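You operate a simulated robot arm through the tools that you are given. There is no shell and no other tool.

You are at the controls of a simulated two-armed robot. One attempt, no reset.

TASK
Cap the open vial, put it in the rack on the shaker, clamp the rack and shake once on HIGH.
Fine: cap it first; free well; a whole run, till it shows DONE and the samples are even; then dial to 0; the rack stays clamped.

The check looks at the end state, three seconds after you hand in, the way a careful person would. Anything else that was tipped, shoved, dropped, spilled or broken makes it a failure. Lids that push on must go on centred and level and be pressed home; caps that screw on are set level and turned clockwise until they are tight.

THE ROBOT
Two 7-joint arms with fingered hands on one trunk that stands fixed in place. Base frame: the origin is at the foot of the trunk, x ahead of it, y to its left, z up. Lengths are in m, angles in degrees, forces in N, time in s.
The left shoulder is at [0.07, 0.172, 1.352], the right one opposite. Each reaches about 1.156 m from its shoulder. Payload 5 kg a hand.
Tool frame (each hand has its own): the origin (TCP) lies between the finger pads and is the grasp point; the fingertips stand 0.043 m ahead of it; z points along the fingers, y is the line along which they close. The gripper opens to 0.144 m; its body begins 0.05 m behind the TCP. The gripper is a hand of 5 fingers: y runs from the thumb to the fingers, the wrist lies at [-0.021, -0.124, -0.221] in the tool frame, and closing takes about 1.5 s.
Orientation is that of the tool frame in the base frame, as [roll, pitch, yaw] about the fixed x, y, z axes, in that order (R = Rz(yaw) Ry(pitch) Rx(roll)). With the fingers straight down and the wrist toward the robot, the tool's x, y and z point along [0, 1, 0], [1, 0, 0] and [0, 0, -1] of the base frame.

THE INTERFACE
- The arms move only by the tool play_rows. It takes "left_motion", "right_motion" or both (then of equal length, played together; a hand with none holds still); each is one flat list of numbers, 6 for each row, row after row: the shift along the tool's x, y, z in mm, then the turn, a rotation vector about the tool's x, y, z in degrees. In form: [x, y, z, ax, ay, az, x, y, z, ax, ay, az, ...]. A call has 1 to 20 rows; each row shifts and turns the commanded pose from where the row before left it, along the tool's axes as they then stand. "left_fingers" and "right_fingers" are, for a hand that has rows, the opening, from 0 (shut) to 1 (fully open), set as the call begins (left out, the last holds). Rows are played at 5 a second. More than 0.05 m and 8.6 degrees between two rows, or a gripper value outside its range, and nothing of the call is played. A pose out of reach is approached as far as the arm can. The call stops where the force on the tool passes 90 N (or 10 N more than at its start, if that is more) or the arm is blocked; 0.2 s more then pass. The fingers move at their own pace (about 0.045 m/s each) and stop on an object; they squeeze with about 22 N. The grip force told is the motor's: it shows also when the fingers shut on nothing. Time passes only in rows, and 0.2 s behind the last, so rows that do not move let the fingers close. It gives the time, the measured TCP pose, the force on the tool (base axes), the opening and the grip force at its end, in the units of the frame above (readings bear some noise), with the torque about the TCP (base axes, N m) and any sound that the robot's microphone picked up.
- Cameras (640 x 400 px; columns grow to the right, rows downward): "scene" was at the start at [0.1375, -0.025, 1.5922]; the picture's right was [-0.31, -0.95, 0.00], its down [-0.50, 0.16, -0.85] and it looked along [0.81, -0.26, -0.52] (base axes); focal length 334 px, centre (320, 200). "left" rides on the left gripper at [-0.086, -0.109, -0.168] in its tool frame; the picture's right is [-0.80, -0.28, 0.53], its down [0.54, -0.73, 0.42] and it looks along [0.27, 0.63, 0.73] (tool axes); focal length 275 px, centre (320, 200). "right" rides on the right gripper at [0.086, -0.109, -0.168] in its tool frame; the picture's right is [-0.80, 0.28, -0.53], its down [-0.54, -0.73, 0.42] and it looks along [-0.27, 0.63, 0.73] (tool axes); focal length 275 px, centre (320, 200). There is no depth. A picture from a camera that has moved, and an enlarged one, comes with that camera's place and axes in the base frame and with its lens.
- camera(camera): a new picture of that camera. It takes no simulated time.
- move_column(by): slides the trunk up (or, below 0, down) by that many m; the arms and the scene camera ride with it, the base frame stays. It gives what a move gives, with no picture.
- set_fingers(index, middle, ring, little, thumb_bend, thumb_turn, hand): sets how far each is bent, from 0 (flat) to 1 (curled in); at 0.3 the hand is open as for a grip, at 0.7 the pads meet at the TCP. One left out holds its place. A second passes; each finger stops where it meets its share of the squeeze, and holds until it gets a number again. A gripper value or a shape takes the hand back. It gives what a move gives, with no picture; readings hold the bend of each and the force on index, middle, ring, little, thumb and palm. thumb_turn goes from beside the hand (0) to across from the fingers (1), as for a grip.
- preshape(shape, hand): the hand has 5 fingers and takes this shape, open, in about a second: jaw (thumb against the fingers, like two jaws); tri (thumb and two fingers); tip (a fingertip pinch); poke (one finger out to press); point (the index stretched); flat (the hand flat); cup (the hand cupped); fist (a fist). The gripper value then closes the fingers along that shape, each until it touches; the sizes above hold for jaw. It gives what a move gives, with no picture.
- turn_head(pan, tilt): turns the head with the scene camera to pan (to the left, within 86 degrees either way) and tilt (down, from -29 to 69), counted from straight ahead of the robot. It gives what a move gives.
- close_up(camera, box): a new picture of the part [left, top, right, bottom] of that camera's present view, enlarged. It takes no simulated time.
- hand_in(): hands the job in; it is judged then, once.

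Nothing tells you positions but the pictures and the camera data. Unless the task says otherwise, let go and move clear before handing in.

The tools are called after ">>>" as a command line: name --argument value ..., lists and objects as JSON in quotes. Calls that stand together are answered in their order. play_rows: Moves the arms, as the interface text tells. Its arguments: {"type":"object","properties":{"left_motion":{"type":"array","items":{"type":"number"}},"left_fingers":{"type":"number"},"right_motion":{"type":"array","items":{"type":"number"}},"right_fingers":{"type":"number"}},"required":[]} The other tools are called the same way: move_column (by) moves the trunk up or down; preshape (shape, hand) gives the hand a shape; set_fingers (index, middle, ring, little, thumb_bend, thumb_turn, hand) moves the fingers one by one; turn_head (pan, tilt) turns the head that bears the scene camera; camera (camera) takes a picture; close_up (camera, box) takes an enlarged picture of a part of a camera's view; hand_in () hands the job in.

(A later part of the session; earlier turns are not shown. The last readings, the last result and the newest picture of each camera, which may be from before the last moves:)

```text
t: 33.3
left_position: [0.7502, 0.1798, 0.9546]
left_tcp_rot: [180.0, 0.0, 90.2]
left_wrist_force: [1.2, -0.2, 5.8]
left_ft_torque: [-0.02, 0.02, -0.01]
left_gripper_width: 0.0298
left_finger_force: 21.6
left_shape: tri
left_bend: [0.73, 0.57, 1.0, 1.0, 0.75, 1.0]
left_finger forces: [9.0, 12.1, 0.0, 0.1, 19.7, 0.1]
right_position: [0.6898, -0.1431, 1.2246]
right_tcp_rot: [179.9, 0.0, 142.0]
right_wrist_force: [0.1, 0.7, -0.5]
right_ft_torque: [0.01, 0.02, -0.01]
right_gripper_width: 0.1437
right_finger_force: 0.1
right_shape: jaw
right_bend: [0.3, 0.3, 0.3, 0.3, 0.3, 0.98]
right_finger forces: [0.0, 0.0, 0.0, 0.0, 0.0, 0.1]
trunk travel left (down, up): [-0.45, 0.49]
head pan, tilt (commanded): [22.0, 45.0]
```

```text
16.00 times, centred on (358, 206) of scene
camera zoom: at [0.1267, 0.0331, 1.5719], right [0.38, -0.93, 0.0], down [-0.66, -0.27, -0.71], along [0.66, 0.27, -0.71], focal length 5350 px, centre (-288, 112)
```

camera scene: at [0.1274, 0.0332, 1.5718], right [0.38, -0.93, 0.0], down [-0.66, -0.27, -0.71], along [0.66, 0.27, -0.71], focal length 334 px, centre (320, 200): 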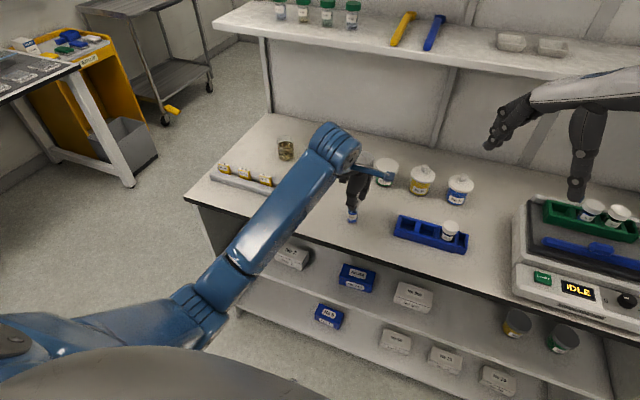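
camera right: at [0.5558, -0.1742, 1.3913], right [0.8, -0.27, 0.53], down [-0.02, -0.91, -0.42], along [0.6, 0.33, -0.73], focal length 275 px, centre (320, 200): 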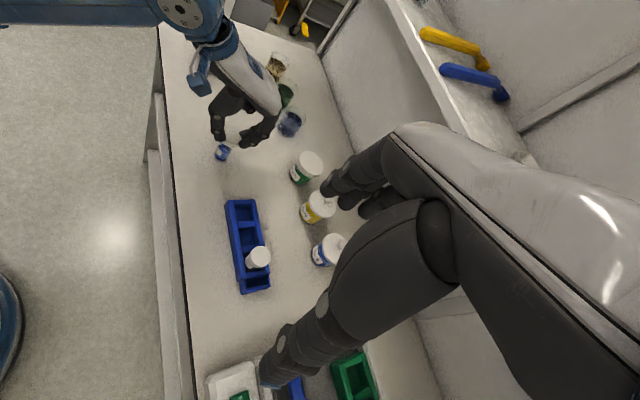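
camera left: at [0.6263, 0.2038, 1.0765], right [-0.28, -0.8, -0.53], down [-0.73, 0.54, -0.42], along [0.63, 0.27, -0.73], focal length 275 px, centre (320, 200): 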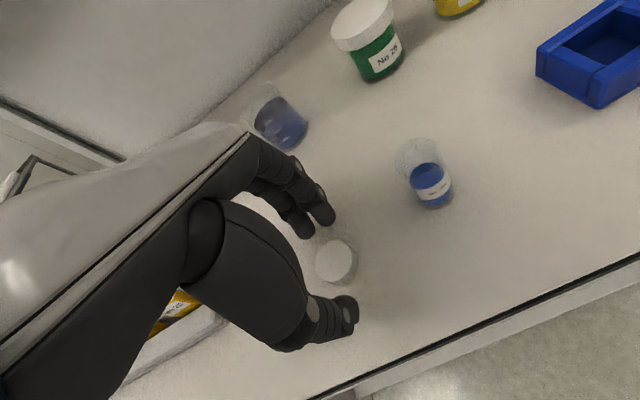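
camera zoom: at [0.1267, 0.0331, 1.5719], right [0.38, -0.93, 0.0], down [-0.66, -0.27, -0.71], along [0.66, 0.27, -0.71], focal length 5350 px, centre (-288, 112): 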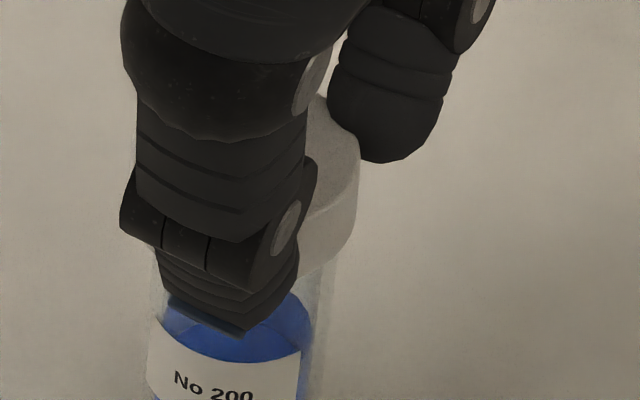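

>>> play_rows --left_motion '[0, 0, 1, 0, 0, 0, 0, 0, 1, 0, 0, 0, 0, 0, 1, 0, 0, 0, 0, 0, 0, 0, 0, 0]'

>>> close_up --camera "right" --box '[206, 124, 254, 164]'

>>> close_up --camera "scene" --box '[346, 198, 370, 213]'

```text
t: 34.3
left_position: [0.7493, 0.1799, 0.953]
left_tcp_rot: [179.9, 0.0, 89.9]
left_wrist_force: [0.4, 0.1, 15.8]
left_ft_torque: [0.01, 0.16, 0.0]
left_gripper_width: 0.0304
left_finger_force: 22.0
left_shape: tri
left_bend: [0.73, 0.57, 1.0, 1.0, 0.75, 1.0]
left_finger forces: [9.9, 13.1, 0.1, 0.0, 23.4, 0.1]
right_position: [0.6893, -0.1433, 1.2258]
right_tcp_rot: [180.0, 0.0, 141.9]
right_wrist_force: [-0.2, 0.0, -0.4]
right_ft_torque: [-0.03, 0.0, 0.02]
right_gripper_width: 0.1437
right_finger_force: 0.2
right_shape: jaw
right_bend: [0.3, 0.3, 0.3, 0.3, 0.3, 0.98]
right_finger forces: [0.0, 0.0, 0.0, 0.0, 0.0, 0.0]
trunk travel left (down, up): [-0.45, 0.49]
head pan, tilt (commanded): [22.0, 45.0]
```

```text
10.00 times, centred on (230, 144) of right
camera zoom: at [0.5542, -0.1746, 1.392], right [0.8, -0.27, 0.53], down [-0.02, -0.91, -0.42], along [0.6, 0.33, -0.73], focal length 2753 px, centre (1220, 760)
```

zoom: 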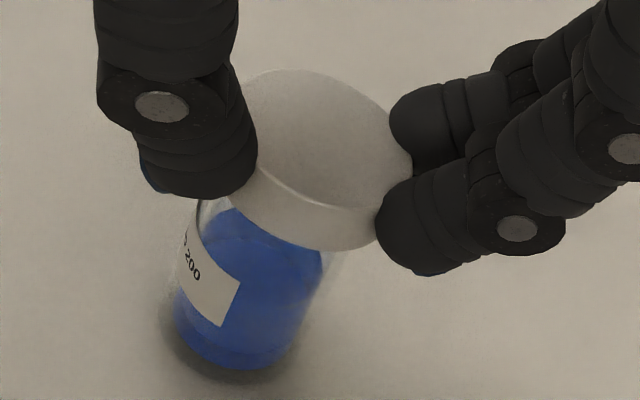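

```text
16.00 times, centred on (358, 206) of scene
camera zoom: at [0.1256, 0.0328, 1.5721], right [0.38, -0.93, 0.0], down [-0.65, -0.26, -0.71], along [0.66, 0.27, -0.71], focal length 5350 px, centre (-288, 112)
```

zoom: 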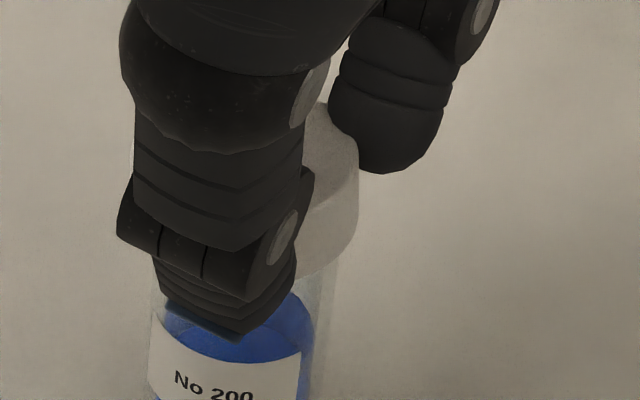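

The cap is still at rim height with 16 N, so it has not slipped over yet. I'll ease off the force and look very closely at the junction from both cameras.

>>> play_rows --left_motion '[0, 0, -2.5, 0, 0, 0, 0, 0, -2, 0, 0, 0, 0, 0, 0, 0, 0, 0]'

>>> close_up --camera "right" --box '[214, 130, 246, 164]'

>>> close_up --camera "right" --box '[212, 140, 236, 155]'

>>> close_up --camera "scene" --box '[346, 198, 370, 213]'

>>> close_up --camera "left" --box '[290, 210, 418, 290]'

```text
t: 35.1
left_position: [0.7519, 0.18, 0.9555]
left_tcp_rot: [-179.9, 0.0, 90.1]
left_wrist_force: [1.0, -0.5, 2.0]
left_ft_torque: [-0.03, 0.04, 0.0]
left_gripper_width: 0.0305
left_finger_force: 21.6
left_shape: tri
left_bend: [0.73, 0.57, 1.0, 1.0, 0.75, 1.0]
left_finger forces: [9.0, 11.0, 0.0, 0.0, 18.5, 0.0]
right_position: [0.6897, -0.1425, 1.2245]
right_tcp_rot: [-179.9, 0.1, 142.0]
right_wrist_force: [0.2, -0.2, -0.5]
right_ft_torque: [0.02, 0.01, 0.01]
right_gripper_width: 0.1438
right_finger_force: 0.1
right_shape: jaw
right_bend: [0.3, 0.3, 0.3, 0.3, 0.3, 0.98]
right_finger forces: [0.1, 0.0, 0.0, 0.1, 0.1, 0.0]
trunk travel left (down, up): [-0.45, 0.49]
head pan, tilt (commanded): [22.0, 45.0]
```

```text
11.76 times, centred on (230, 147) of right
camera zoom: at [0.5555, -0.1743, 1.3913], right [0.8, -0.27, 0.53], down [-0.02, -0.91, -0.42], along [0.6, 0.33, -0.73], focal length 3238 px, centre (1379, 824)
```

zoom: 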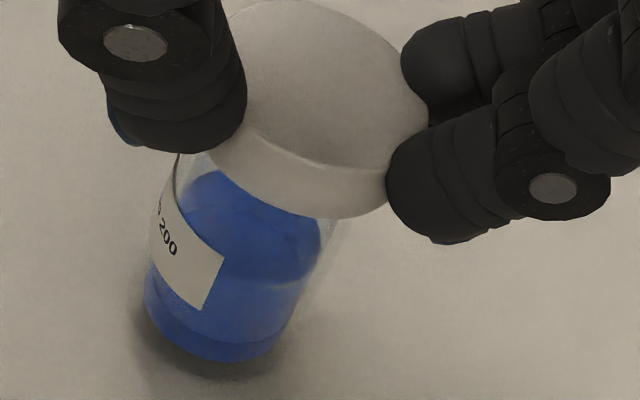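

```text
16.00 times, centred on (224, 148) of right
camera zoom: at [0.5555, -0.1743, 1.3913], right [0.8, -0.27, 0.53], down [-0.02, -0.91, -0.42], along [0.6, 0.33, -0.73], focal length 4404 px, centre (1856, 1040)
```

zoom: 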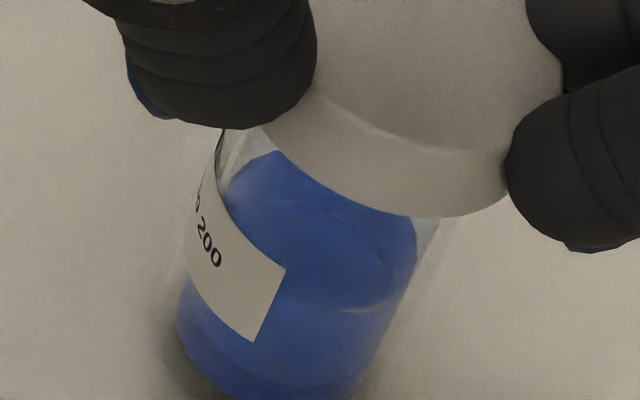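

```text
16.00 times, centred on (358, 206) of scene
camera zoom: at [0.127, 0.0332, 1.5717], right [0.38, -0.93, 0.0], down [-0.66, -0.27, -0.71], along [0.66, 0.27, -0.71], focal length 5350 px, centre (-288, 112)
```

zoom: 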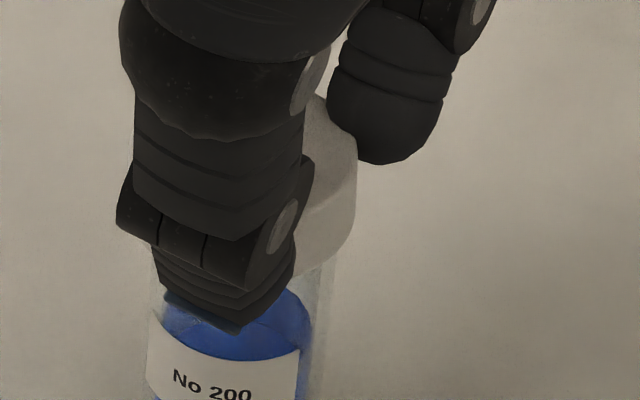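

```text
5.00 times, centred on (354, 250) of left
camera zoom: at [0.6424, 0.0949, 1.1233], right [-0.28, -0.8, -0.53], down [-0.73, 0.54, -0.42], along [0.62, 0.27, -0.73], focal length 1376 px, centre (150, -50)
```

zoom: 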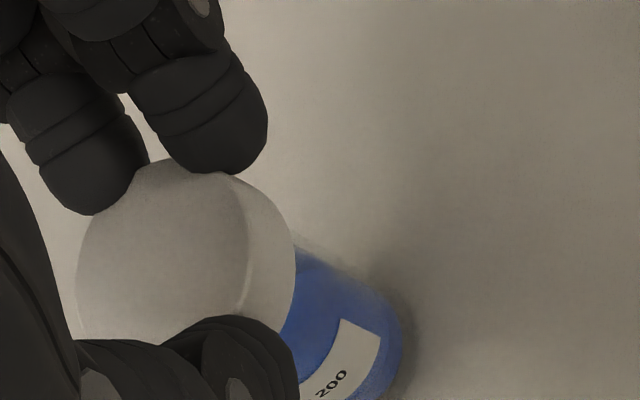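

>>> close_up --camera "right" --box '[210, 140, 222, 160]'

>>> close_up --camera "right" --box '[222, 144, 238, 164]'

```text
16.00 times, centred on (216, 150) of right
camera zoom: at [0.5555, -0.1743, 1.3913], right [0.8, -0.27, 0.53], down [-0.02, -0.91, -0.42], along [0.6, 0.33, -0.73], focal length 4404 px, centre (1984, 1000)
```

zoom: 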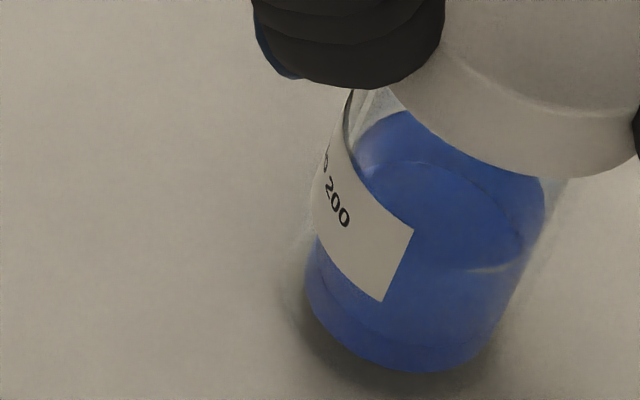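

```text
16.00 times, centred on (230, 154) of right
camera zoom: at [0.5555, -0.1743, 1.3913], right [0.8, -0.27, 0.53], down [-0.02, -0.91, -0.42], along [0.6, 0.33, -0.73], focal length 4404 px, centre (1760, 936)
```

zoom: 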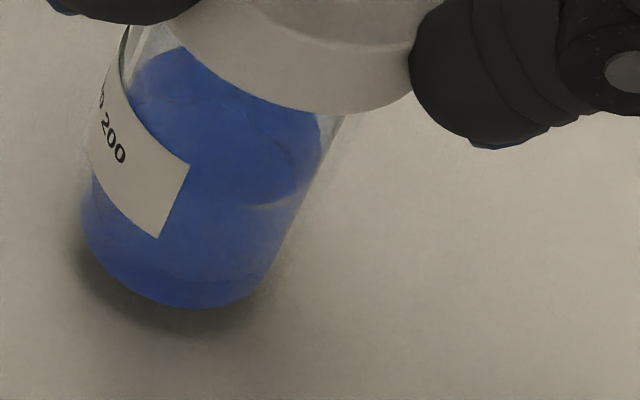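

Using only the clean right-hand glass edge, the cap still seems about 1.5 mm too far in +x and 0.6 mm in +y. I'll lift clear, correct, and try again with light force.

>>> play_rows --left_motion '[0, 0, -4, 0, 0, 0, -0.6, -1.5, 0, 0, 0, 0, 0, 0, 4, 0, 0, 0, 0, 0, 1.5, 0, 0, 0, 0, 0, 0, 0, 0, 0]'

>>> close_up --camera "right" --box '[214, 130, 246, 164]'

>>> close_up --camera "scene" --box '[346, 198, 370, 213]'

```text
t: 36.3
left_position: [0.7494, 0.1796, 0.954]
left_tcp_rot: [-180.0, 0.0, 90.1]
left_wrist_force: [-1.0, -0.4, 0.3]
left_ft_torque: [0.01, 0.03, -0.01]
left_gripper_width: 0.03
left_finger_force: 22.1
left_shape: tri
left_bend: [0.73, 0.57, 1.0, 1.0, 0.75, 1.0]
left_finger forces: [8.7, 10.9, 0.1, 0.1, 18.2, 0.0]
right_position: [0.6908, -0.1415, 1.224]
right_tcp_rot: [-179.9, 0.0, 142.0]
right_wrist_force: [0.6, 0.3, -0.4]
right_ft_torque: [-0.02, 0.02, 0.01]
right_gripper_width: 0.1438
right_finger_force: 0.0
right_shape: jaw
right_bend: [0.3, 0.3, 0.3, 0.3, 0.3, 0.98]
right_finger forces: [0.0, 0.0, 0.0, 0.0, 0.1, 0.0]
trunk travel left (down, up): [-0.45, 0.49]
head pan, tilt (commanded): [22.0, 45.0]
```

```text
11.76 times, centred on (230, 147) of right
camera zoom: at [0.5557, -0.1742, 1.3913], right [0.8, -0.27, 0.53], down [-0.02, -0.91, -0.42], along [0.6, 0.33, -0.73], focal length 3238 px, centre (1379, 824)
```

zoom: 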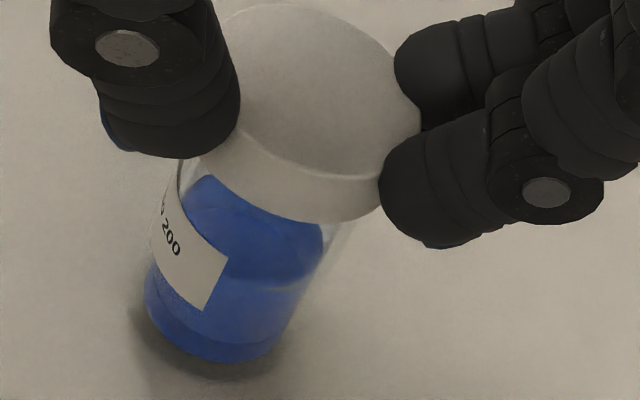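

```text
16.00 times, centred on (358, 206) of scene
camera zoom: at [0.1273, 0.0333, 1.5718], right [0.38, -0.93, 0.0], down [-0.66, -0.27, -0.71], along [0.66, 0.27, -0.71], focal length 5350 px, centre (-288, 112)
```

zoom: 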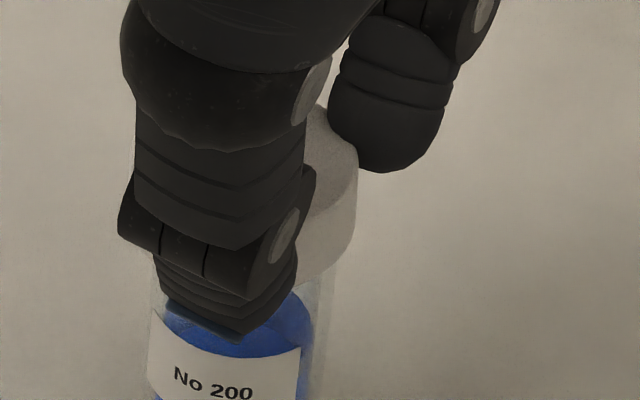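

No contact force at this depth now, where before it was about 6 N. I'll continue down in small steps.

>>> play_rows --left_motion '[0, 0, 1, 0, 0, 0, 0, 0, 1, 0, 0, 0, 0, 0, 0, 0, 0, 0]'

>>> play_rows --left_motion '[0, 0, 1, 0, 0, 0, 0, 0, 1, 0, 0, 0, 0, 0, 0, 0, 0, 0]'

>>> close_up --camera "right" --box '[214, 130, 246, 164]'

>>> close_up --camera "scene" --box '[346, 198, 370, 213]'

```text
t: 37.1
left_position: [0.7492, 0.1803, 0.9525]
left_tcp_rot: [-180.0, 0.0, 90.0]
left_wrist_force: [-0.6, 0.1, 0.0]
left_ft_torque: [0.05, 0.0, 0.01]
left_gripper_width: 0.0302
left_finger_force: 22.0
left_shape: tri
left_bend: [0.73, 0.57, 1.0, 1.0, 0.75, 1.0]
left_finger forces: [8.6, 10.9, 0.0, 0.0, 18.2, 0.1]
right_position: [0.6902, -0.1423, 1.2245]
right_tcp_rot: [-179.9, 0.0, 142.0]
right_wrist_force: [-0.3, 0.2, -1.0]
right_ft_torque: [0.01, 0.02, 0.03]
right_gripper_width: 0.1439
right_finger_force: 0.1
right_shape: jaw
right_bend: [0.3, 0.3, 0.3, 0.3, 0.3, 0.98]
right_finger forces: [0.1, 0.0, 0.0, 0.0, 0.0, 0.1]
trunk travel left (down, up): [-0.45, 0.49]
head pan, tilt (commanded): [22.0, 45.0]
```

```text
t: 37.9
left_position: [0.7488, 0.1789, 0.9505]
left_tcp_rot: [-180.0, 0.0, 90.2]
left_wrist_force: [-0.1, 0.6, 0.0]
left_ft_torque: [0.01, -0.03, -0.01]
left_gripper_width: 0.0298
left_finger_force: 22.5
left_shape: tri
left_bend: [0.73, 0.57, 1.0, 1.0, 0.75, 1.0]
left_finger forces: [8.7, 10.8, 0.1, 0.1, 18.1, 0.0]
right_position: [0.6897, -0.141, 1.2236]
right_tcp_rot: [180.0, -0.1, 142.0]
right_wrist_force: [0.1, -0.2, -0.2]
right_ft_torque: [-0.01, -0.01, -0.02]
right_gripper_width: 0.1436
right_finger_force: 0.1
right_shape: jaw
right_bend: [0.3, 0.3, 0.3, 0.3, 0.3, 0.98]
right_finger forces: [0.1, 0.0, 0.0, 0.0, 0.0, 0.0]
trunk travel left (down, up): [-0.45, 0.49]
head pan, tilt (commanded): [22.0, 45.0]
```

```text
11.76 times, centred on (230, 147) of right
camera zoom: at [0.5557, -0.1742, 1.3913], right [0.8, -0.27, 0.53], down [-0.02, -0.91, -0.42], along [0.6, 0.33, -0.73], focal length 3238 px, centre (1379, 824)
```

zoom: 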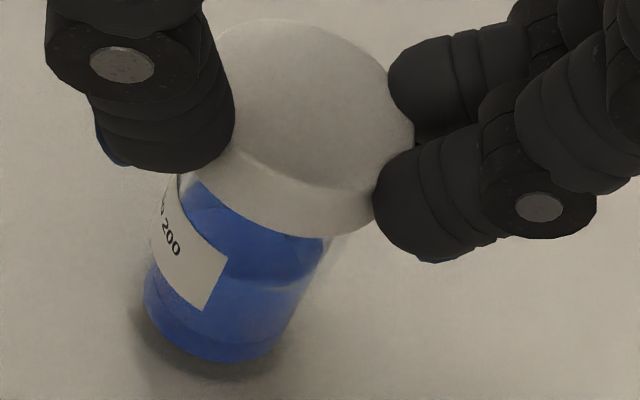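

```text
16.00 times, centred on (358, 206) of scene
camera zoom: at [0.1273, 0.0333, 1.5718], right [0.38, -0.93, 0.0], down [-0.66, -0.27, -0.71], along [0.66, 0.27, -0.71], focal length 5350 px, centre (-288, 112)
```

zoom: 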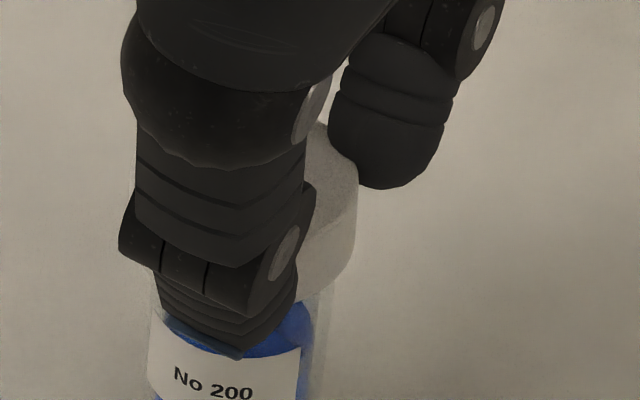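

The cap is sliding down over the neck with no force. I'll keep lowering gently until it seats.

>>> play_rows --left_motion '[0, 0, 1, 0, 0, 0, 0, 0, 1, 0, 0, 0, 0, 0, 0, 0, 0, 0]'

>>> play_rows --left_motion '[0, 0, 1, 0, 0, 0, 0, 0, 1, 0, 0, 0, 0, 0, 0, 0, 0, 0]'

>>> close_up --camera "right" --box '[214, 130, 246, 164]'

>>> close_up --camera "scene" --box '[346, 198, 370, 213]'

```text
t: 38.7
left_position: [0.7499, 0.1793, 0.9482]
left_tcp_rot: [-180.0, -0.1, 90.1]
left_wrist_force: [-0.9, 0.3, -0.9]
left_ft_torque: [-0.02, 0.03, -0.01]
left_gripper_width: 0.0302
left_finger_force: 22.4
left_shape: tri
left_bend: [0.73, 0.57, 1.0, 1.0, 0.75, 1.0]
left_finger forces: [8.7, 11.0, 0.0, 0.0, 18.2, 0.1]
right_position: [0.6899, -0.1418, 1.2245]
right_tcp_rot: [180.0, 0.0, 142.0]
right_wrist_force: [0.6, 0.0, 0.1]
right_ft_torque: [-0.03, -0.01, 0.01]
right_gripper_width: 0.1441
right_finger_force: 0.0
right_shape: jaw
right_bend: [0.3, 0.3, 0.3, 0.3, 0.3, 0.98]
right_finger forces: [0.0, 0.0, 0.1, 0.1, 0.0, 0.0]
trunk travel left (down, up): [-0.45, 0.49]
head pan, tilt (commanded): [22.0, 45.0]
```

```text
t: 39.5
left_position: [0.7488, 0.1791, 0.9464]
left_tcp_rot: [-179.9, -0.1, 90.0]
left_wrist_force: [-1.2, 0.5, -0.6]
left_ft_torque: [0.0, 0.01, 0.03]
left_gripper_width: 0.0303
left_finger_force: 21.9
left_shape: tri
left_bend: [0.73, 0.57, 1.0, 1.0, 0.75, 1.0]
left_finger forces: [8.6, 10.9, 0.0, 0.1, 18.3, 0.0]
right_position: [0.6901, -0.1426, 1.2234]
right_tcp_rot: [180.0, 0.0, 142.0]
right_wrist_force: [-0.5, 0.6, -0.3]
right_ft_torque: [0.0, 0.02, -0.02]
right_gripper_width: 0.1437
right_finger_force: 0.0
right_shape: jaw
right_bend: [0.3, 0.3, 0.3, 0.3, 0.3, 0.98]
right_finger forces: [0.1, 0.1, 0.1, 0.1, 0.0, 0.0]
trunk travel left (down, up): [-0.45, 0.49]
head pan, tilt (commanded): [22.0, 45.0]
```

```text
11.76 times, centred on (230, 147) of right
camera zoom: at [0.5557, -0.1742, 1.3913], right [0.8, -0.27, 0.53], down [-0.02, -0.91, -0.42], along [0.6, 0.33, -0.73], focal length 3238 px, centre (1379, 824)
```

zoom: 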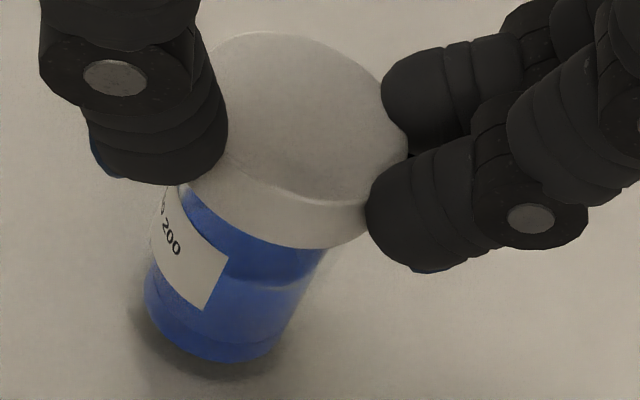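

```text
16.00 times, centred on (358, 206) of scene
camera zoom: at [0.1273, 0.0332, 1.5718], right [0.38, -0.93, 0.0], down [-0.66, -0.27, -0.71], along [0.66, 0.27, -0.71], focal length 5350 px, centre (-288, 112)
```

zoom: 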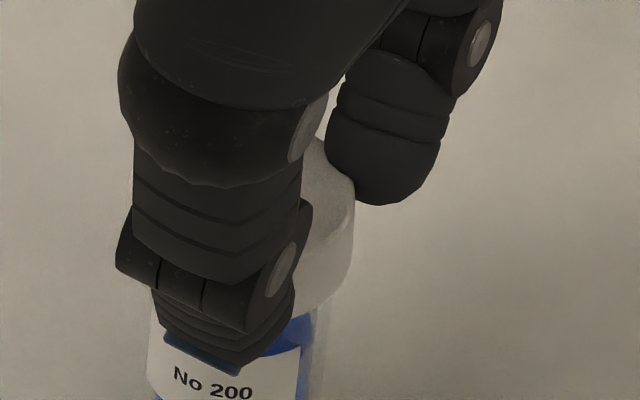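

>>> play_rows --left_motion '[0, 0, 1, 0, 0, 0, 0, 0, 1, 0, 0, 0, 0, 0, 0, 0, 0, 0]'

>>> play_rows --left_motion '[0, 0, 1, 0, 0, 0, 0, 0, 1, 0, 0, 0, 0, 0, 0, 0, 0, 0]'

>>> close_up --camera "right" --box '[214, 130, 246, 164]'

>>> close_up --camera "scene" --box '[346, 198, 370, 213]'

```text
t: 40.3
left_position: [0.7495, 0.1795, 0.9458]
left_tcp_rot: [179.9, 0.0, 89.9]
left_wrist_force: [0.0, -0.5, 3.5]
left_ft_torque: [0.03, -0.06, -0.02]
left_gripper_width: 0.0305
left_finger_force: 22.0
left_shape: tri
left_bend: [0.73, 0.57, 1.0, 1.0, 0.75, 1.0]
left_finger forces: [9.2, 12.6, 0.0, 0.0, 18.9, 0.1]
right_position: [0.69, -0.142, 1.225]
right_tcp_rot: [-180.0, 0.0, 142.0]
right_wrist_force: [0.1, -0.2, -0.3]
right_ft_torque: [-0.01, -0.01, 0.02]
right_gripper_width: 0.1436
right_finger_force: 0.0
right_shape: jaw
right_bend: [0.3, 0.3, 0.3, 0.3, 0.3, 0.98]
right_finger forces: [0.0, 0.1, 0.1, 0.1, 0.0, 0.1]
trunk travel left (down, up): [-0.45, 0.49]
head pan, tilt (commanded): [22.0, 45.0]
heard: snap
```

```text
t: 41.1
left_position: [0.7478, 0.1792, 0.944]
left_tcp_rot: [180.0, 0.0, 90.1]
left_wrist_force: [0.9, -0.5, 12.0]
left_ft_torque: [0.01, -0.09, -0.02]
left_gripper_width: 0.0308
left_finger_force: 21.6
left_shape: tri
left_bend: [0.73, 0.57, 1.0, 1.0, 0.75, 1.0]
left_finger forces: [9.7, 13.8, 0.0, 0.0, 20.5, 0.0]
right_position: [0.6893, -0.1421, 1.2253]
right_tcp_rot: [-180.0, 0.0, 142.0]
right_wrist_force: [0.1, 0.3, -0.1]
right_ft_torque: [-0.01, 0.0, 0.03]
right_gripper_width: 0.1435
right_finger_force: 0.1
right_shape: jaw
right_bend: [0.3, 0.3, 0.3, 0.3, 0.3, 0.98]
right_finger forces: [0.0, 0.0, 0.0, 0.0, 0.1, 0.0]
trunk travel left (down, up): [-0.45, 0.49]
head pan, tilt (commanded): [22.0, 45.0]
```

```text
11.76 times, centred on (230, 147) of right
camera zoom: at [0.5546, -0.1747, 1.3918], right [0.8, -0.27, 0.53], down [-0.02, -0.91, -0.42], along [0.6, 0.33, -0.73], focal length 3238 px, centre (1379, 824)
```

zoom: 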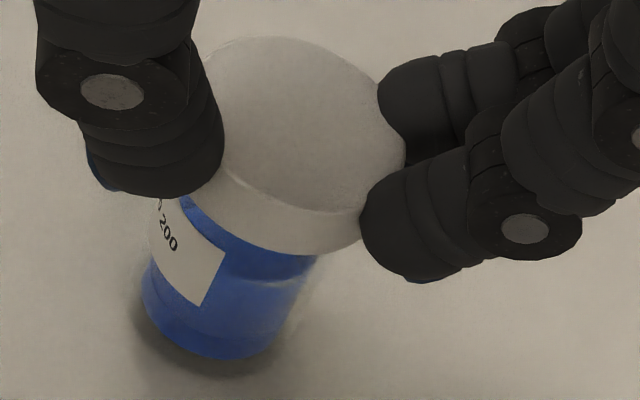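

```text
16.00 times, centred on (358, 206) of scene
camera zoom: at [0.1261, 0.0327, 1.5721], right [0.37, -0.93, 0.0], down [-0.66, -0.26, -0.71], along [0.66, 0.27, -0.71], focal length 5350 px, centre (-288, 112)
```

zoom: 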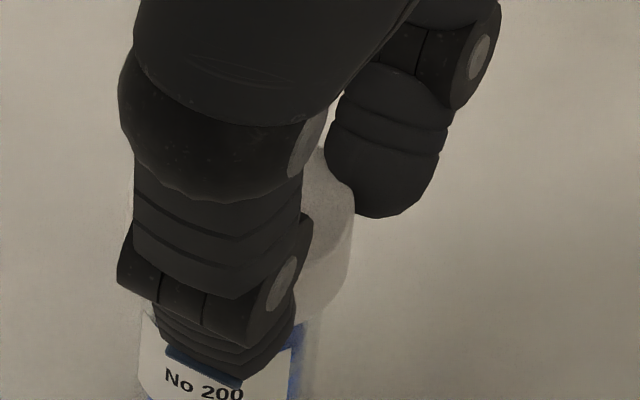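

I heard a snap: the cap has clicked on, and force now rises against a hard stop. I'll bring the right arm back out of the way (rotate back, then retreat), then lift the capped vial.

>>> play_rows --right_motion '[0, 0, 0, 0, 0, 8.2, 0, 0, 0, 0, 0, 8.2, 0, 0, 0, 0, 0, 8.2, 0, 0, 0, 0, 0, 8.2, 0, 0, 0, 0, 0, 8.2, 0, 0, 0, 0, 0, 8.2, 0, 0, 0, 0, 0, 8.2, 0, 0, 0, 0, 0, 8.2, 0, 0, 0, 0, 0, 8.2, 0, 0, 0, 0, 0, 8.2, 0, 0, 0, 0, 0, 8.2]'

>>> play_rows --right_motion '[-28, -24, -8, 0, 0, 0, -28, -24, -8, 0, 0, 0, -28, -24, -8, 0, 0, 0, -28, -24, -8, 0, 0, 0, -28, -24, -8, 0, 0, 0, -28, -24, -8, 0, 0, 0, -28, -24, -8, 0, 0, 0, -28, -24, -8, 0, 0, 0, -28, -24, -8, 0, 0, 0, -28, -24, -8, 0, 0, 0, 0, 0, 0, 0, 0, 0]'

>>> camera --camera "scene"

>>> camera --camera "right"

```text
t: 43.5
left_position: [0.7493, 0.1784, 0.944]
left_tcp_rot: [179.9, -0.1, 90.0]
left_wrist_force: [1.0, -2.1, 14.3]
left_ft_torque: [-0.06, -0.16, -0.04]
left_gripper_width: 0.0309
left_finger_force: 22.3
left_shape: tri
left_bend: [0.73, 0.57, 1.0, 1.0, 0.75, 1.0]
left_finger forces: [10.3, 14.5, 0.0, 0.0, 20.9, 0.0]
right_position: [0.6887, -0.1408, 1.2249]
right_tcp_rot: [179.9, 0.1, 51.7]
right_wrist_force: [-0.2, 0.9, 0.7]
right_ft_torque: [-0.02, -0.02, -0.02]
right_gripper_width: 0.1435
right_finger_force: 0.1
right_shape: jaw
right_bend: [0.3, 0.3, 0.3, 0.3, 0.3, 0.98]
right_finger forces: [0.1, 0.1, 0.0, 0.0, 0.1, 0.1]
trunk travel left (down, up): [-0.45, 0.49]
head pan, tilt (commanded): [22.0, 45.0]
```

```text
t: 45.9
left_position: [0.7488, 0.1793, 0.9435]
left_tcp_rot: [180.0, 0.0, 90.1]
left_wrist_force: [-0.7, -1.5, 14.7]
left_ft_torque: [0.09, 0.05, 0.02]
left_gripper_width: 0.0311
left_finger_force: 21.8
left_shape: tri
left_bend: [0.73, 0.57, 1.0, 1.0, 0.75, 1.0]
left_finger forces: [9.4, 14.1, 0.0, 0.0, 21.9, 0.0]
right_position: [0.4005, -0.1731, 1.3617]
right_tcp_rot: [-179.9, 0.0, 51.6]
right_wrist_force: [-0.1, -0.2, -0.5]
right_ft_torque: [0.0, 0.06, -0.03]
right_gripper_width: 0.1439
right_finger_force: 0.0
right_shape: jaw
right_bend: [0.3, 0.3, 0.3, 0.3, 0.3, 0.98]
right_finger forces: [0.0, 0.0, 0.0, 0.0, 0.1, 0.0]
right hand out of reach, approached as far as the arm can: row 7, 8, 9, 10
trunk travel left (down, up): [-0.45, 0.49]
head pan, tilt (commanded): [22.0, 45.0]
```

```text
taken
camera scene: at [0.1268, 0.0322, 1.5719], right [0.38, -0.93, 0.0], down [-0.66, -0.26, -0.71], along [0.66, 0.27, -0.71], focal length 334 px, centre (320, 200)
```

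scene: 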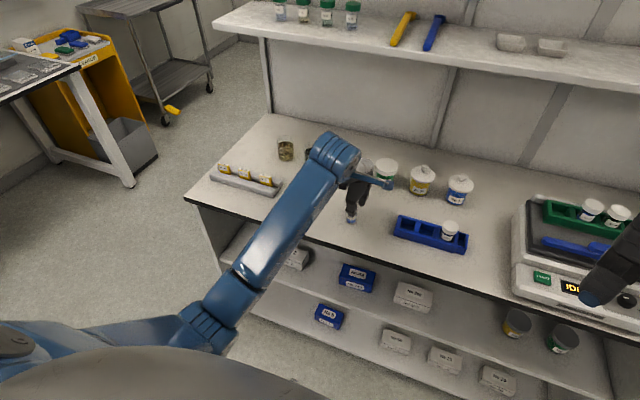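

```text
taken
camera right: at [0.3687, -0.0394, 1.5278], right [-0.27, -0.8, 0.53], down [-0.91, 0.02, -0.42], along [0.33, -0.6, -0.73], focal length 275 px, centre (320, 200)
```

right: 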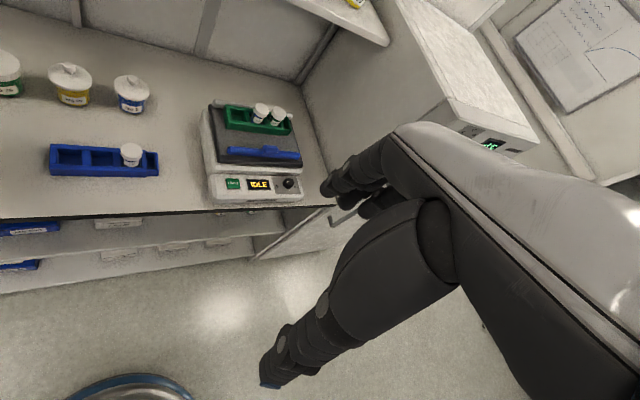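

The right arm's yaw is 51.6° now, so I'll turn it back to 90° and move it to the right, out of the left arm's way.

>>> play_rows --right_motion '[0, 0, 0, 0, 0, -7.68, 0, 0, 0, 0, 0, -7.68, 0, 0, 0, 0, 0, -7.68, 0, 0, 0, 0, 0, -7.68, 0, 0, 0, 0, 0, -7.68, -34, 6, 0, 0, 0, 0, -34, 6, 0, 0, 0, 0, -34, 6, 0, 0, 0, 0, -34, 6, 0, 0, 0, 0, -34, 6, 0, 0, 0, 0, -34, 6, 0, 0, 0, 0, -34, 6, 0, 0, 0, 0, -34, 6, 0, 0, 0, 0, 0, 0, 0, 0, 0, 0]'

>>> play_rows --left_motion '[0, 0, -2, 0, 0, 0, 0, 0, -3, 0, 0, 0, 0, 0, -5, 0, 0, 0, 0, 0, -5, 0, 0, 0, 0, 0, 0, 0, 0, 0]'

>>> camera --camera "scene"

>>> close_up --camera "scene" --box '[320, 176, 384, 236]'

```text
t: 48.9
left_position: [0.7496, 0.1789, 0.9434]
left_tcp_rot: [179.9, 0.1, 89.9]
left_wrist_force: [-1.7, -1.5, 10.6]
left_ft_torque: [0.02, -0.01, 0.0]
left_gripper_width: 0.0309
left_finger_force: 21.8
left_shape: tri
left_bend: [0.73, 0.57, 1.0, 1.0, 0.75, 1.0]
left_finger forces: [9.8, 13.3, 0.0, 0.1, 21.3, 0.1]
right_position: [0.4718, -0.4349, 1.3847]
right_tcp_rot: [-179.9, 0.1, 90.2]
right_wrist_force: [0.0, -0.1, -0.2]
right_ft_torque: [-0.03, 0.03, -0.02]
right_gripper_width: 0.1437
right_finger_force: 0.0
right_shape: jaw
right_bend: [0.3, 0.3, 0.3, 0.3, 0.3, 0.98]
right_finger forces: [0.0, 0.1, 0.0, 0.1, 0.0, 0.1]
right hand out of reach, approached as far as the arm can: row 1, 2, 3, 4, 6
trunk travel left (down, up): [-0.45, 0.49]
head pan, tilt (commanded): [22.0, 45.0]
```

```text
t: 50.1
left_position: [0.7498, 0.179, 0.957]
left_tcp_rot: [-180.0, 0.0, 90.1]
left_wrist_force: [0.3, 0.5, -0.1]
left_ft_torque: [0.04, 0.01, -0.02]
left_gripper_width: 0.0301
left_finger_force: 21.9
left_shape: tri
left_bend: [0.73, 0.57, 1.0, 1.0, 0.75, 1.0]
left_finger forces: [9.2, 11.7, 0.0, 0.1, 18.2, 0.0]
right_position: [0.4736, -0.4355, 1.386]
right_tcp_rot: [-179.9, 0.0, 90.2]
right_wrist_force: [-0.8, -0.5, 0.3]
right_ft_torque: [0.0, -0.01, 0.0]
right_gripper_width: 0.1438
right_finger_force: 0.1
right_shape: jaw
right_bend: [0.3, 0.3, 0.3, 0.3, 0.3, 0.98]
right_finger forces: [0.0, 0.0, 0.1, 0.0, 0.1, 0.0]
trunk travel left (down, up): [-0.45, 0.49]
head pan, tilt (commanded): [22.0, 45.0]
```

```text
taken
camera scene: at [0.1272, 0.0332, 1.5718], right [0.38, -0.93, 0.0], down [-0.66, -0.27, -0.71], along [0.66, 0.27, -0.71], focal length 334 px, centre (320, 200)
```

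scene: 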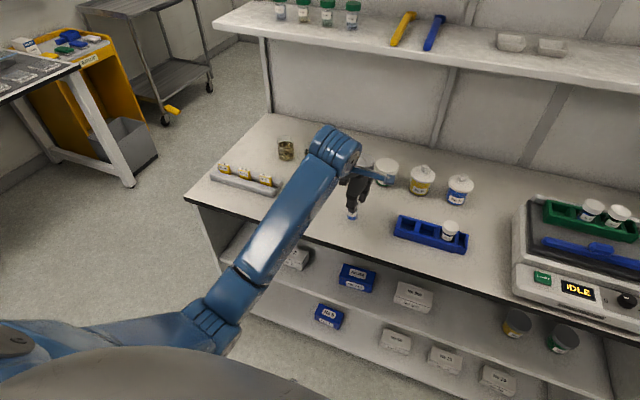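

```text
6.67 times, centred on (352, 206) of scene
camera zoom: at [0.1272, 0.0332, 1.5718], right [0.38, -0.93, 0.0], down [-0.66, -0.27, -0.71], along [0.66, 0.27, -0.71], focal length 2229 px, centre (107, 160)
```

zoom: 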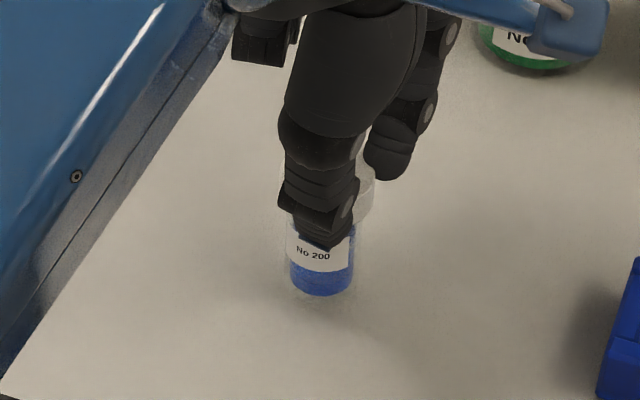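

The capped vial lifts with the hand. Now I'll turn the head to the shaker to locate the free well and rack precisely.

>>> play_rows --left_motion '[0, 0, -20, 0, 0, 0, 0, 0, -25, 0, 0, 0, 0, 0, -25, 0, 0, 0, 0, 0, -25, 0, 0, 0, 0, 0, 0, 0, 0, 0]'

>>> turn_head --pan -22 --tilt 38

>>> camera --camera "scene"

>>> camera --camera "right"

>>> camera --camera "left"

```text
t: 51.3
left_position: [0.7506, 0.1787, 1.0527]
left_tcp_rot: [-180.0, 0.1, 90.1]
left_wrist_force: [-0.8, -0.1, -0.1]
left_ft_torque: [0.01, -0.02, 0.03]
left_gripper_width: 0.03
left_finger_force: 21.8
left_shape: tri
left_bend: [0.73, 0.57, 1.0, 1.0, 0.75, 1.0]
left_finger forces: [9.2, 11.7, 0.0, 0.0, 18.1, 0.1]
right_position: [0.4734, -0.4361, 1.3851]
right_tcp_rot: [180.0, 0.1, 90.2]
right_wrist_force: [-0.9, 0.1, -0.1]
right_ft_torque: [-0.04, -0.01, -0.02]
right_gripper_width: 0.144
right_finger_force: 0.0
right_shape: jaw
right_bend: [0.3, 0.3, 0.3, 0.3, 0.3, 0.98]
right_finger forces: [0.1, 0.1, 0.0, 0.2, 0.1, 0.0]
trunk travel left (down, up): [-0.45, 0.49]
head pan, tilt (commanded): [22.0, 45.0]
```

```text
t: 52.4
left_position: [0.7495, 0.179, 1.0524]
left_tcp_rot: [179.9, -0.1, 90.1]
left_wrist_force: [0.2, 0.9, -0.3]
left_ft_torque: [-0.02, 0.06, -0.02]
left_gripper_width: 0.0303
left_finger_force: 22.0
left_shape: tri
left_bend: [0.73, 0.57, 1.0, 1.0, 0.75, 1.0]
left_finger forces: [9.2, 11.8, 0.0, 0.0, 18.2, 0.0]
right_position: [0.4726, -0.436, 1.3849]
right_tcp_rot: [-180.0, 0.0, 90.2]
right_wrist_force: [-0.3, -0.2, 0.0]
right_ft_torque: [0.0, 0.01, -0.01]
right_gripper_width: 0.1437
right_finger_force: 0.2
right_shape: jaw
right_bend: [0.3, 0.3, 0.3, 0.3, 0.3, 0.98]
right_finger forces: [0.0, 0.0, 0.1, 0.0, 0.1, 0.1]
trunk travel left (down, up): [-0.45, 0.49]
head pan, tilt (commanded): [-22.0, 38.0]
```

```text
taken
camera scene: at [0.1319, -0.0295, 1.5821], right [-0.37, -0.93, 0.0], down [-0.57, 0.23, -0.79], along [0.73, -0.29, -0.62], focal length 334 px, centre (320, 200)
```

scene: 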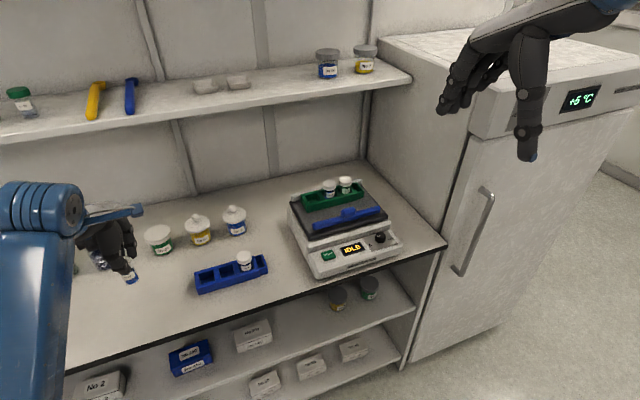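

```text
taken
camera right: at [0.364, -0.3493, 1.5514], right [0.29, -0.8, 0.53], down [-0.72, -0.54, -0.42], along [0.63, -0.27, -0.73], focal length 275 px, centre (320, 200)
```

right: 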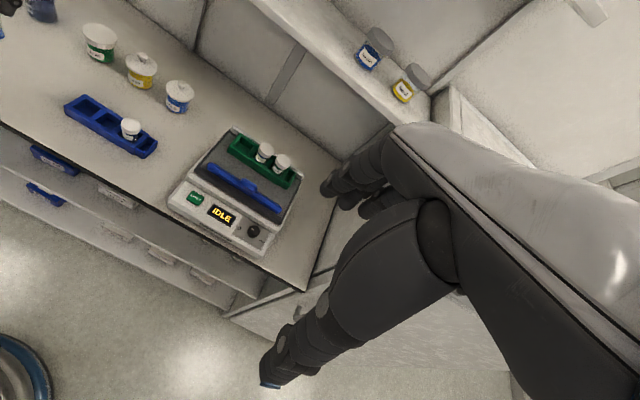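

```text
taken
camera left: at [0.6414, 0.0943, 1.2206], right [-0.28, -0.8, -0.53], down [-0.73, 0.54, -0.42], along [0.63, 0.27, -0.73], focal length 275 px, centre (320, 200)
```

left: 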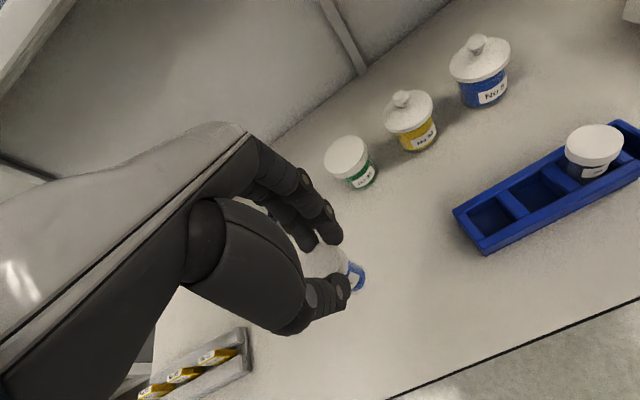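

>>> close_up --camera "scene" --box '[280, 165, 408, 245]'

>>> close_up --camera "scene" --box '[292, 170, 372, 220]'

>>> close_up --camera "right" --box '[190, 120, 310, 195]'

>>> close_up --camera "scene" --box '[80, 210, 160, 300]'

```text
5.00 times, centred on (344, 205) of scene
camera zoom: at [0.1319, -0.0295, 1.5821], right [-0.37, -0.93, 0.0], down [-0.57, 0.23, -0.79], along [0.73, -0.29, -0.62], focal length 1672 px, centre (200, 175)
```

zoom: 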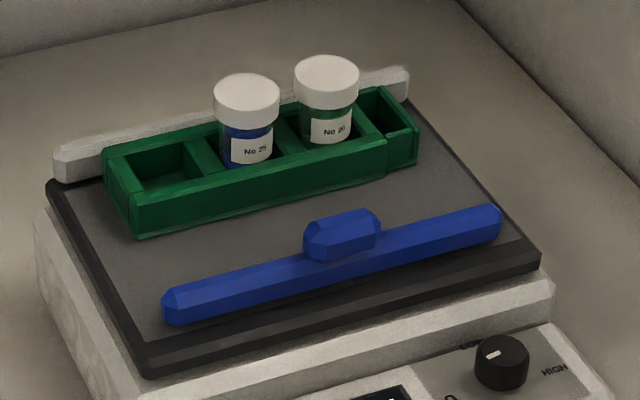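

```text
8.00 times, centred on (332, 195) of scene
camera zoom: at [0.1319, -0.0295, 1.5821], right [-0.37, -0.93, 0.0], down [-0.57, 0.23, -0.79], along [0.73, -0.29, -0.62], focal length 2675 px, centre (224, 240)
```

zoom: 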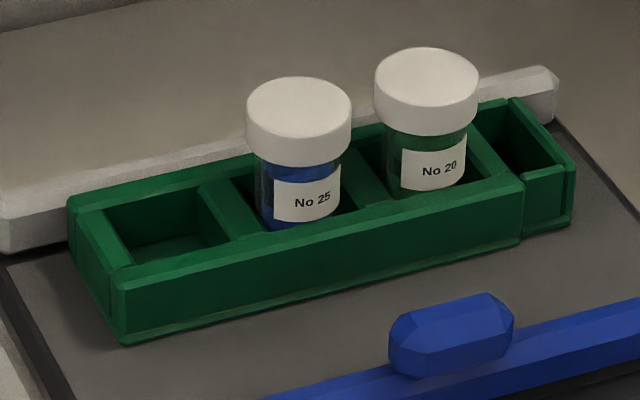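

```text
5.33 times, centred on (250, 158) of right
camera zoom: at [0.364, -0.3493, 1.5514], right [0.29, -0.8, 0.53], down [-0.72, -0.54, -0.42], along [0.63, -0.27, -0.73], focal length 1468 px, centre (693, 427)
```

zoom: 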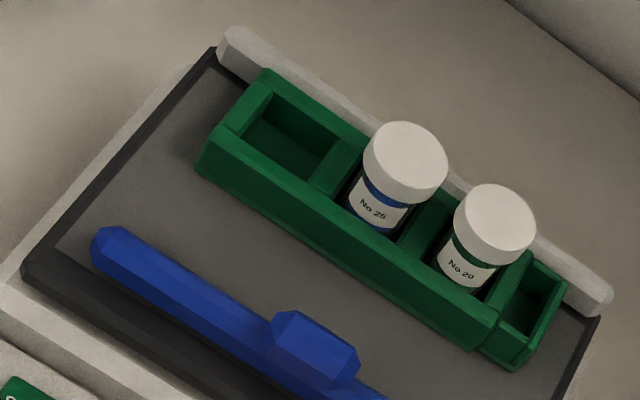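

```text
4.44 times, centred on (120, 255) of scene
camera zoom: at [0.1319, -0.0295, 1.5821], right [-0.37, -0.93, 0.0], down [-0.57, 0.23, -0.79], along [0.73, -0.29, -0.62], focal length 1486 px, centre (1209, -44)
```

zoom: 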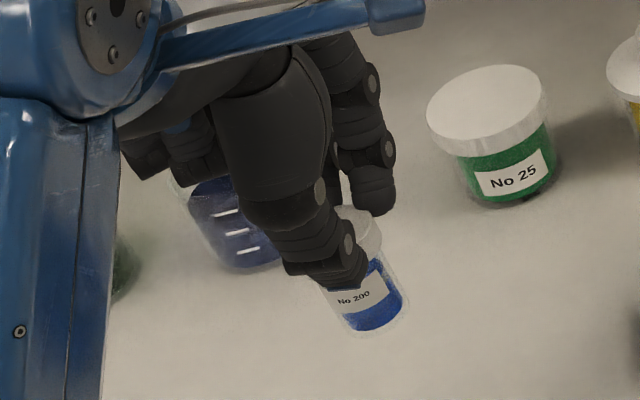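

The rack's wells are about 52 mm apart along y; the two capped vials there sit at y ≈ −0.359 and −0.411 (tops at z ≈ 1.011), so the free well centre is near (0.873, −0.307) with the rack top near z ≈ 0.972. I'll raise the vial and carry it over in two legs.

>>> play_rows --left_motion '[0, 0, -30, 0, 0, 0, 0, 0, -28, 0, 0, 0, -36, 6, 0, 0, 0, 0, -40, 10, 0, 0, 0, 0, -40, 10, 0, 0, 0, 0, -40, 10, 0, 0, 0, 0, -40, 10, 0, 0, 0, 0, -40, 10, 0, 0, 0, 0, 0, 0, 0, 0, 0, 0]'

>>> camera --camera "scene"

>>> camera --camera "left"

```text
t: 54.4
left_position: [0.8056, -0.0556, 1.1102]
left_tcp_rot: [-179.9, 0.1, 90.0]
left_wrist_force: [0.9, 0.3, 0.2]
left_ft_torque: [-0.05, -0.04, 0.0]
left_gripper_width: 0.0303
left_finger_force: 21.6
left_shape: tri
left_bend: [0.73, 0.57, 1.0, 1.0, 0.75, 1.0]
left_finger forces: [9.1, 12.0, 0.0, 0.0, 18.2, 0.1]
right_position: [0.4729, -0.4341, 1.3847]
right_tcp_rot: [-179.9, 0.1, 90.3]
right_wrist_force: [-0.4, 0.1, -0.4]
right_ft_torque: [-0.06, -0.02, 0.0]
right_gripper_width: 0.1438
right_finger_force: 0.0
right_shape: jaw
right_bend: [0.3, 0.3, 0.3, 0.3, 0.3, 0.98]
right_finger forces: [0.0, 0.1, 0.0, 0.1, 0.1, 0.0]
trunk travel left (down, up): [-0.45, 0.49]
head pan, tilt (commanded): [-22.0, 38.0]
```

```text
taken
camera scene: at [0.1319, -0.0285, 1.5821], right [-0.37, -0.93, 0.0], down [-0.57, 0.23, -0.79], along [0.73, -0.3, -0.62], focal length 334 px, centre (320, 200)
```

scene: 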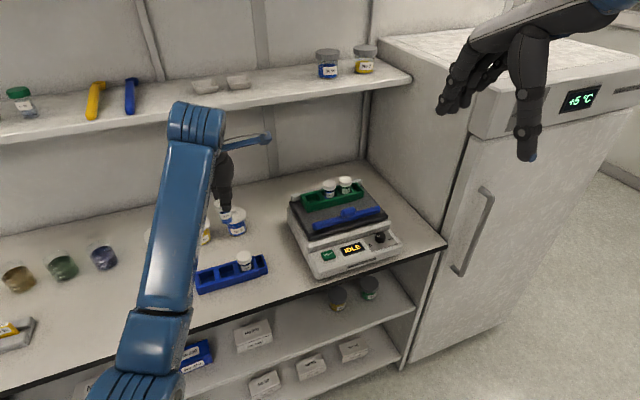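

```text
taken
camera left: at [0.6978, -0.1409, 1.2785], right [-0.28, -0.8, -0.53], down [-0.73, 0.54, -0.42], along [0.63, 0.27, -0.73], focal length 275 px, centre (320, 200)
```

left: 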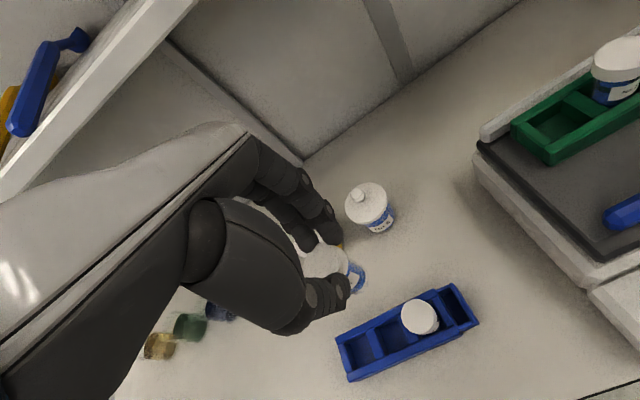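

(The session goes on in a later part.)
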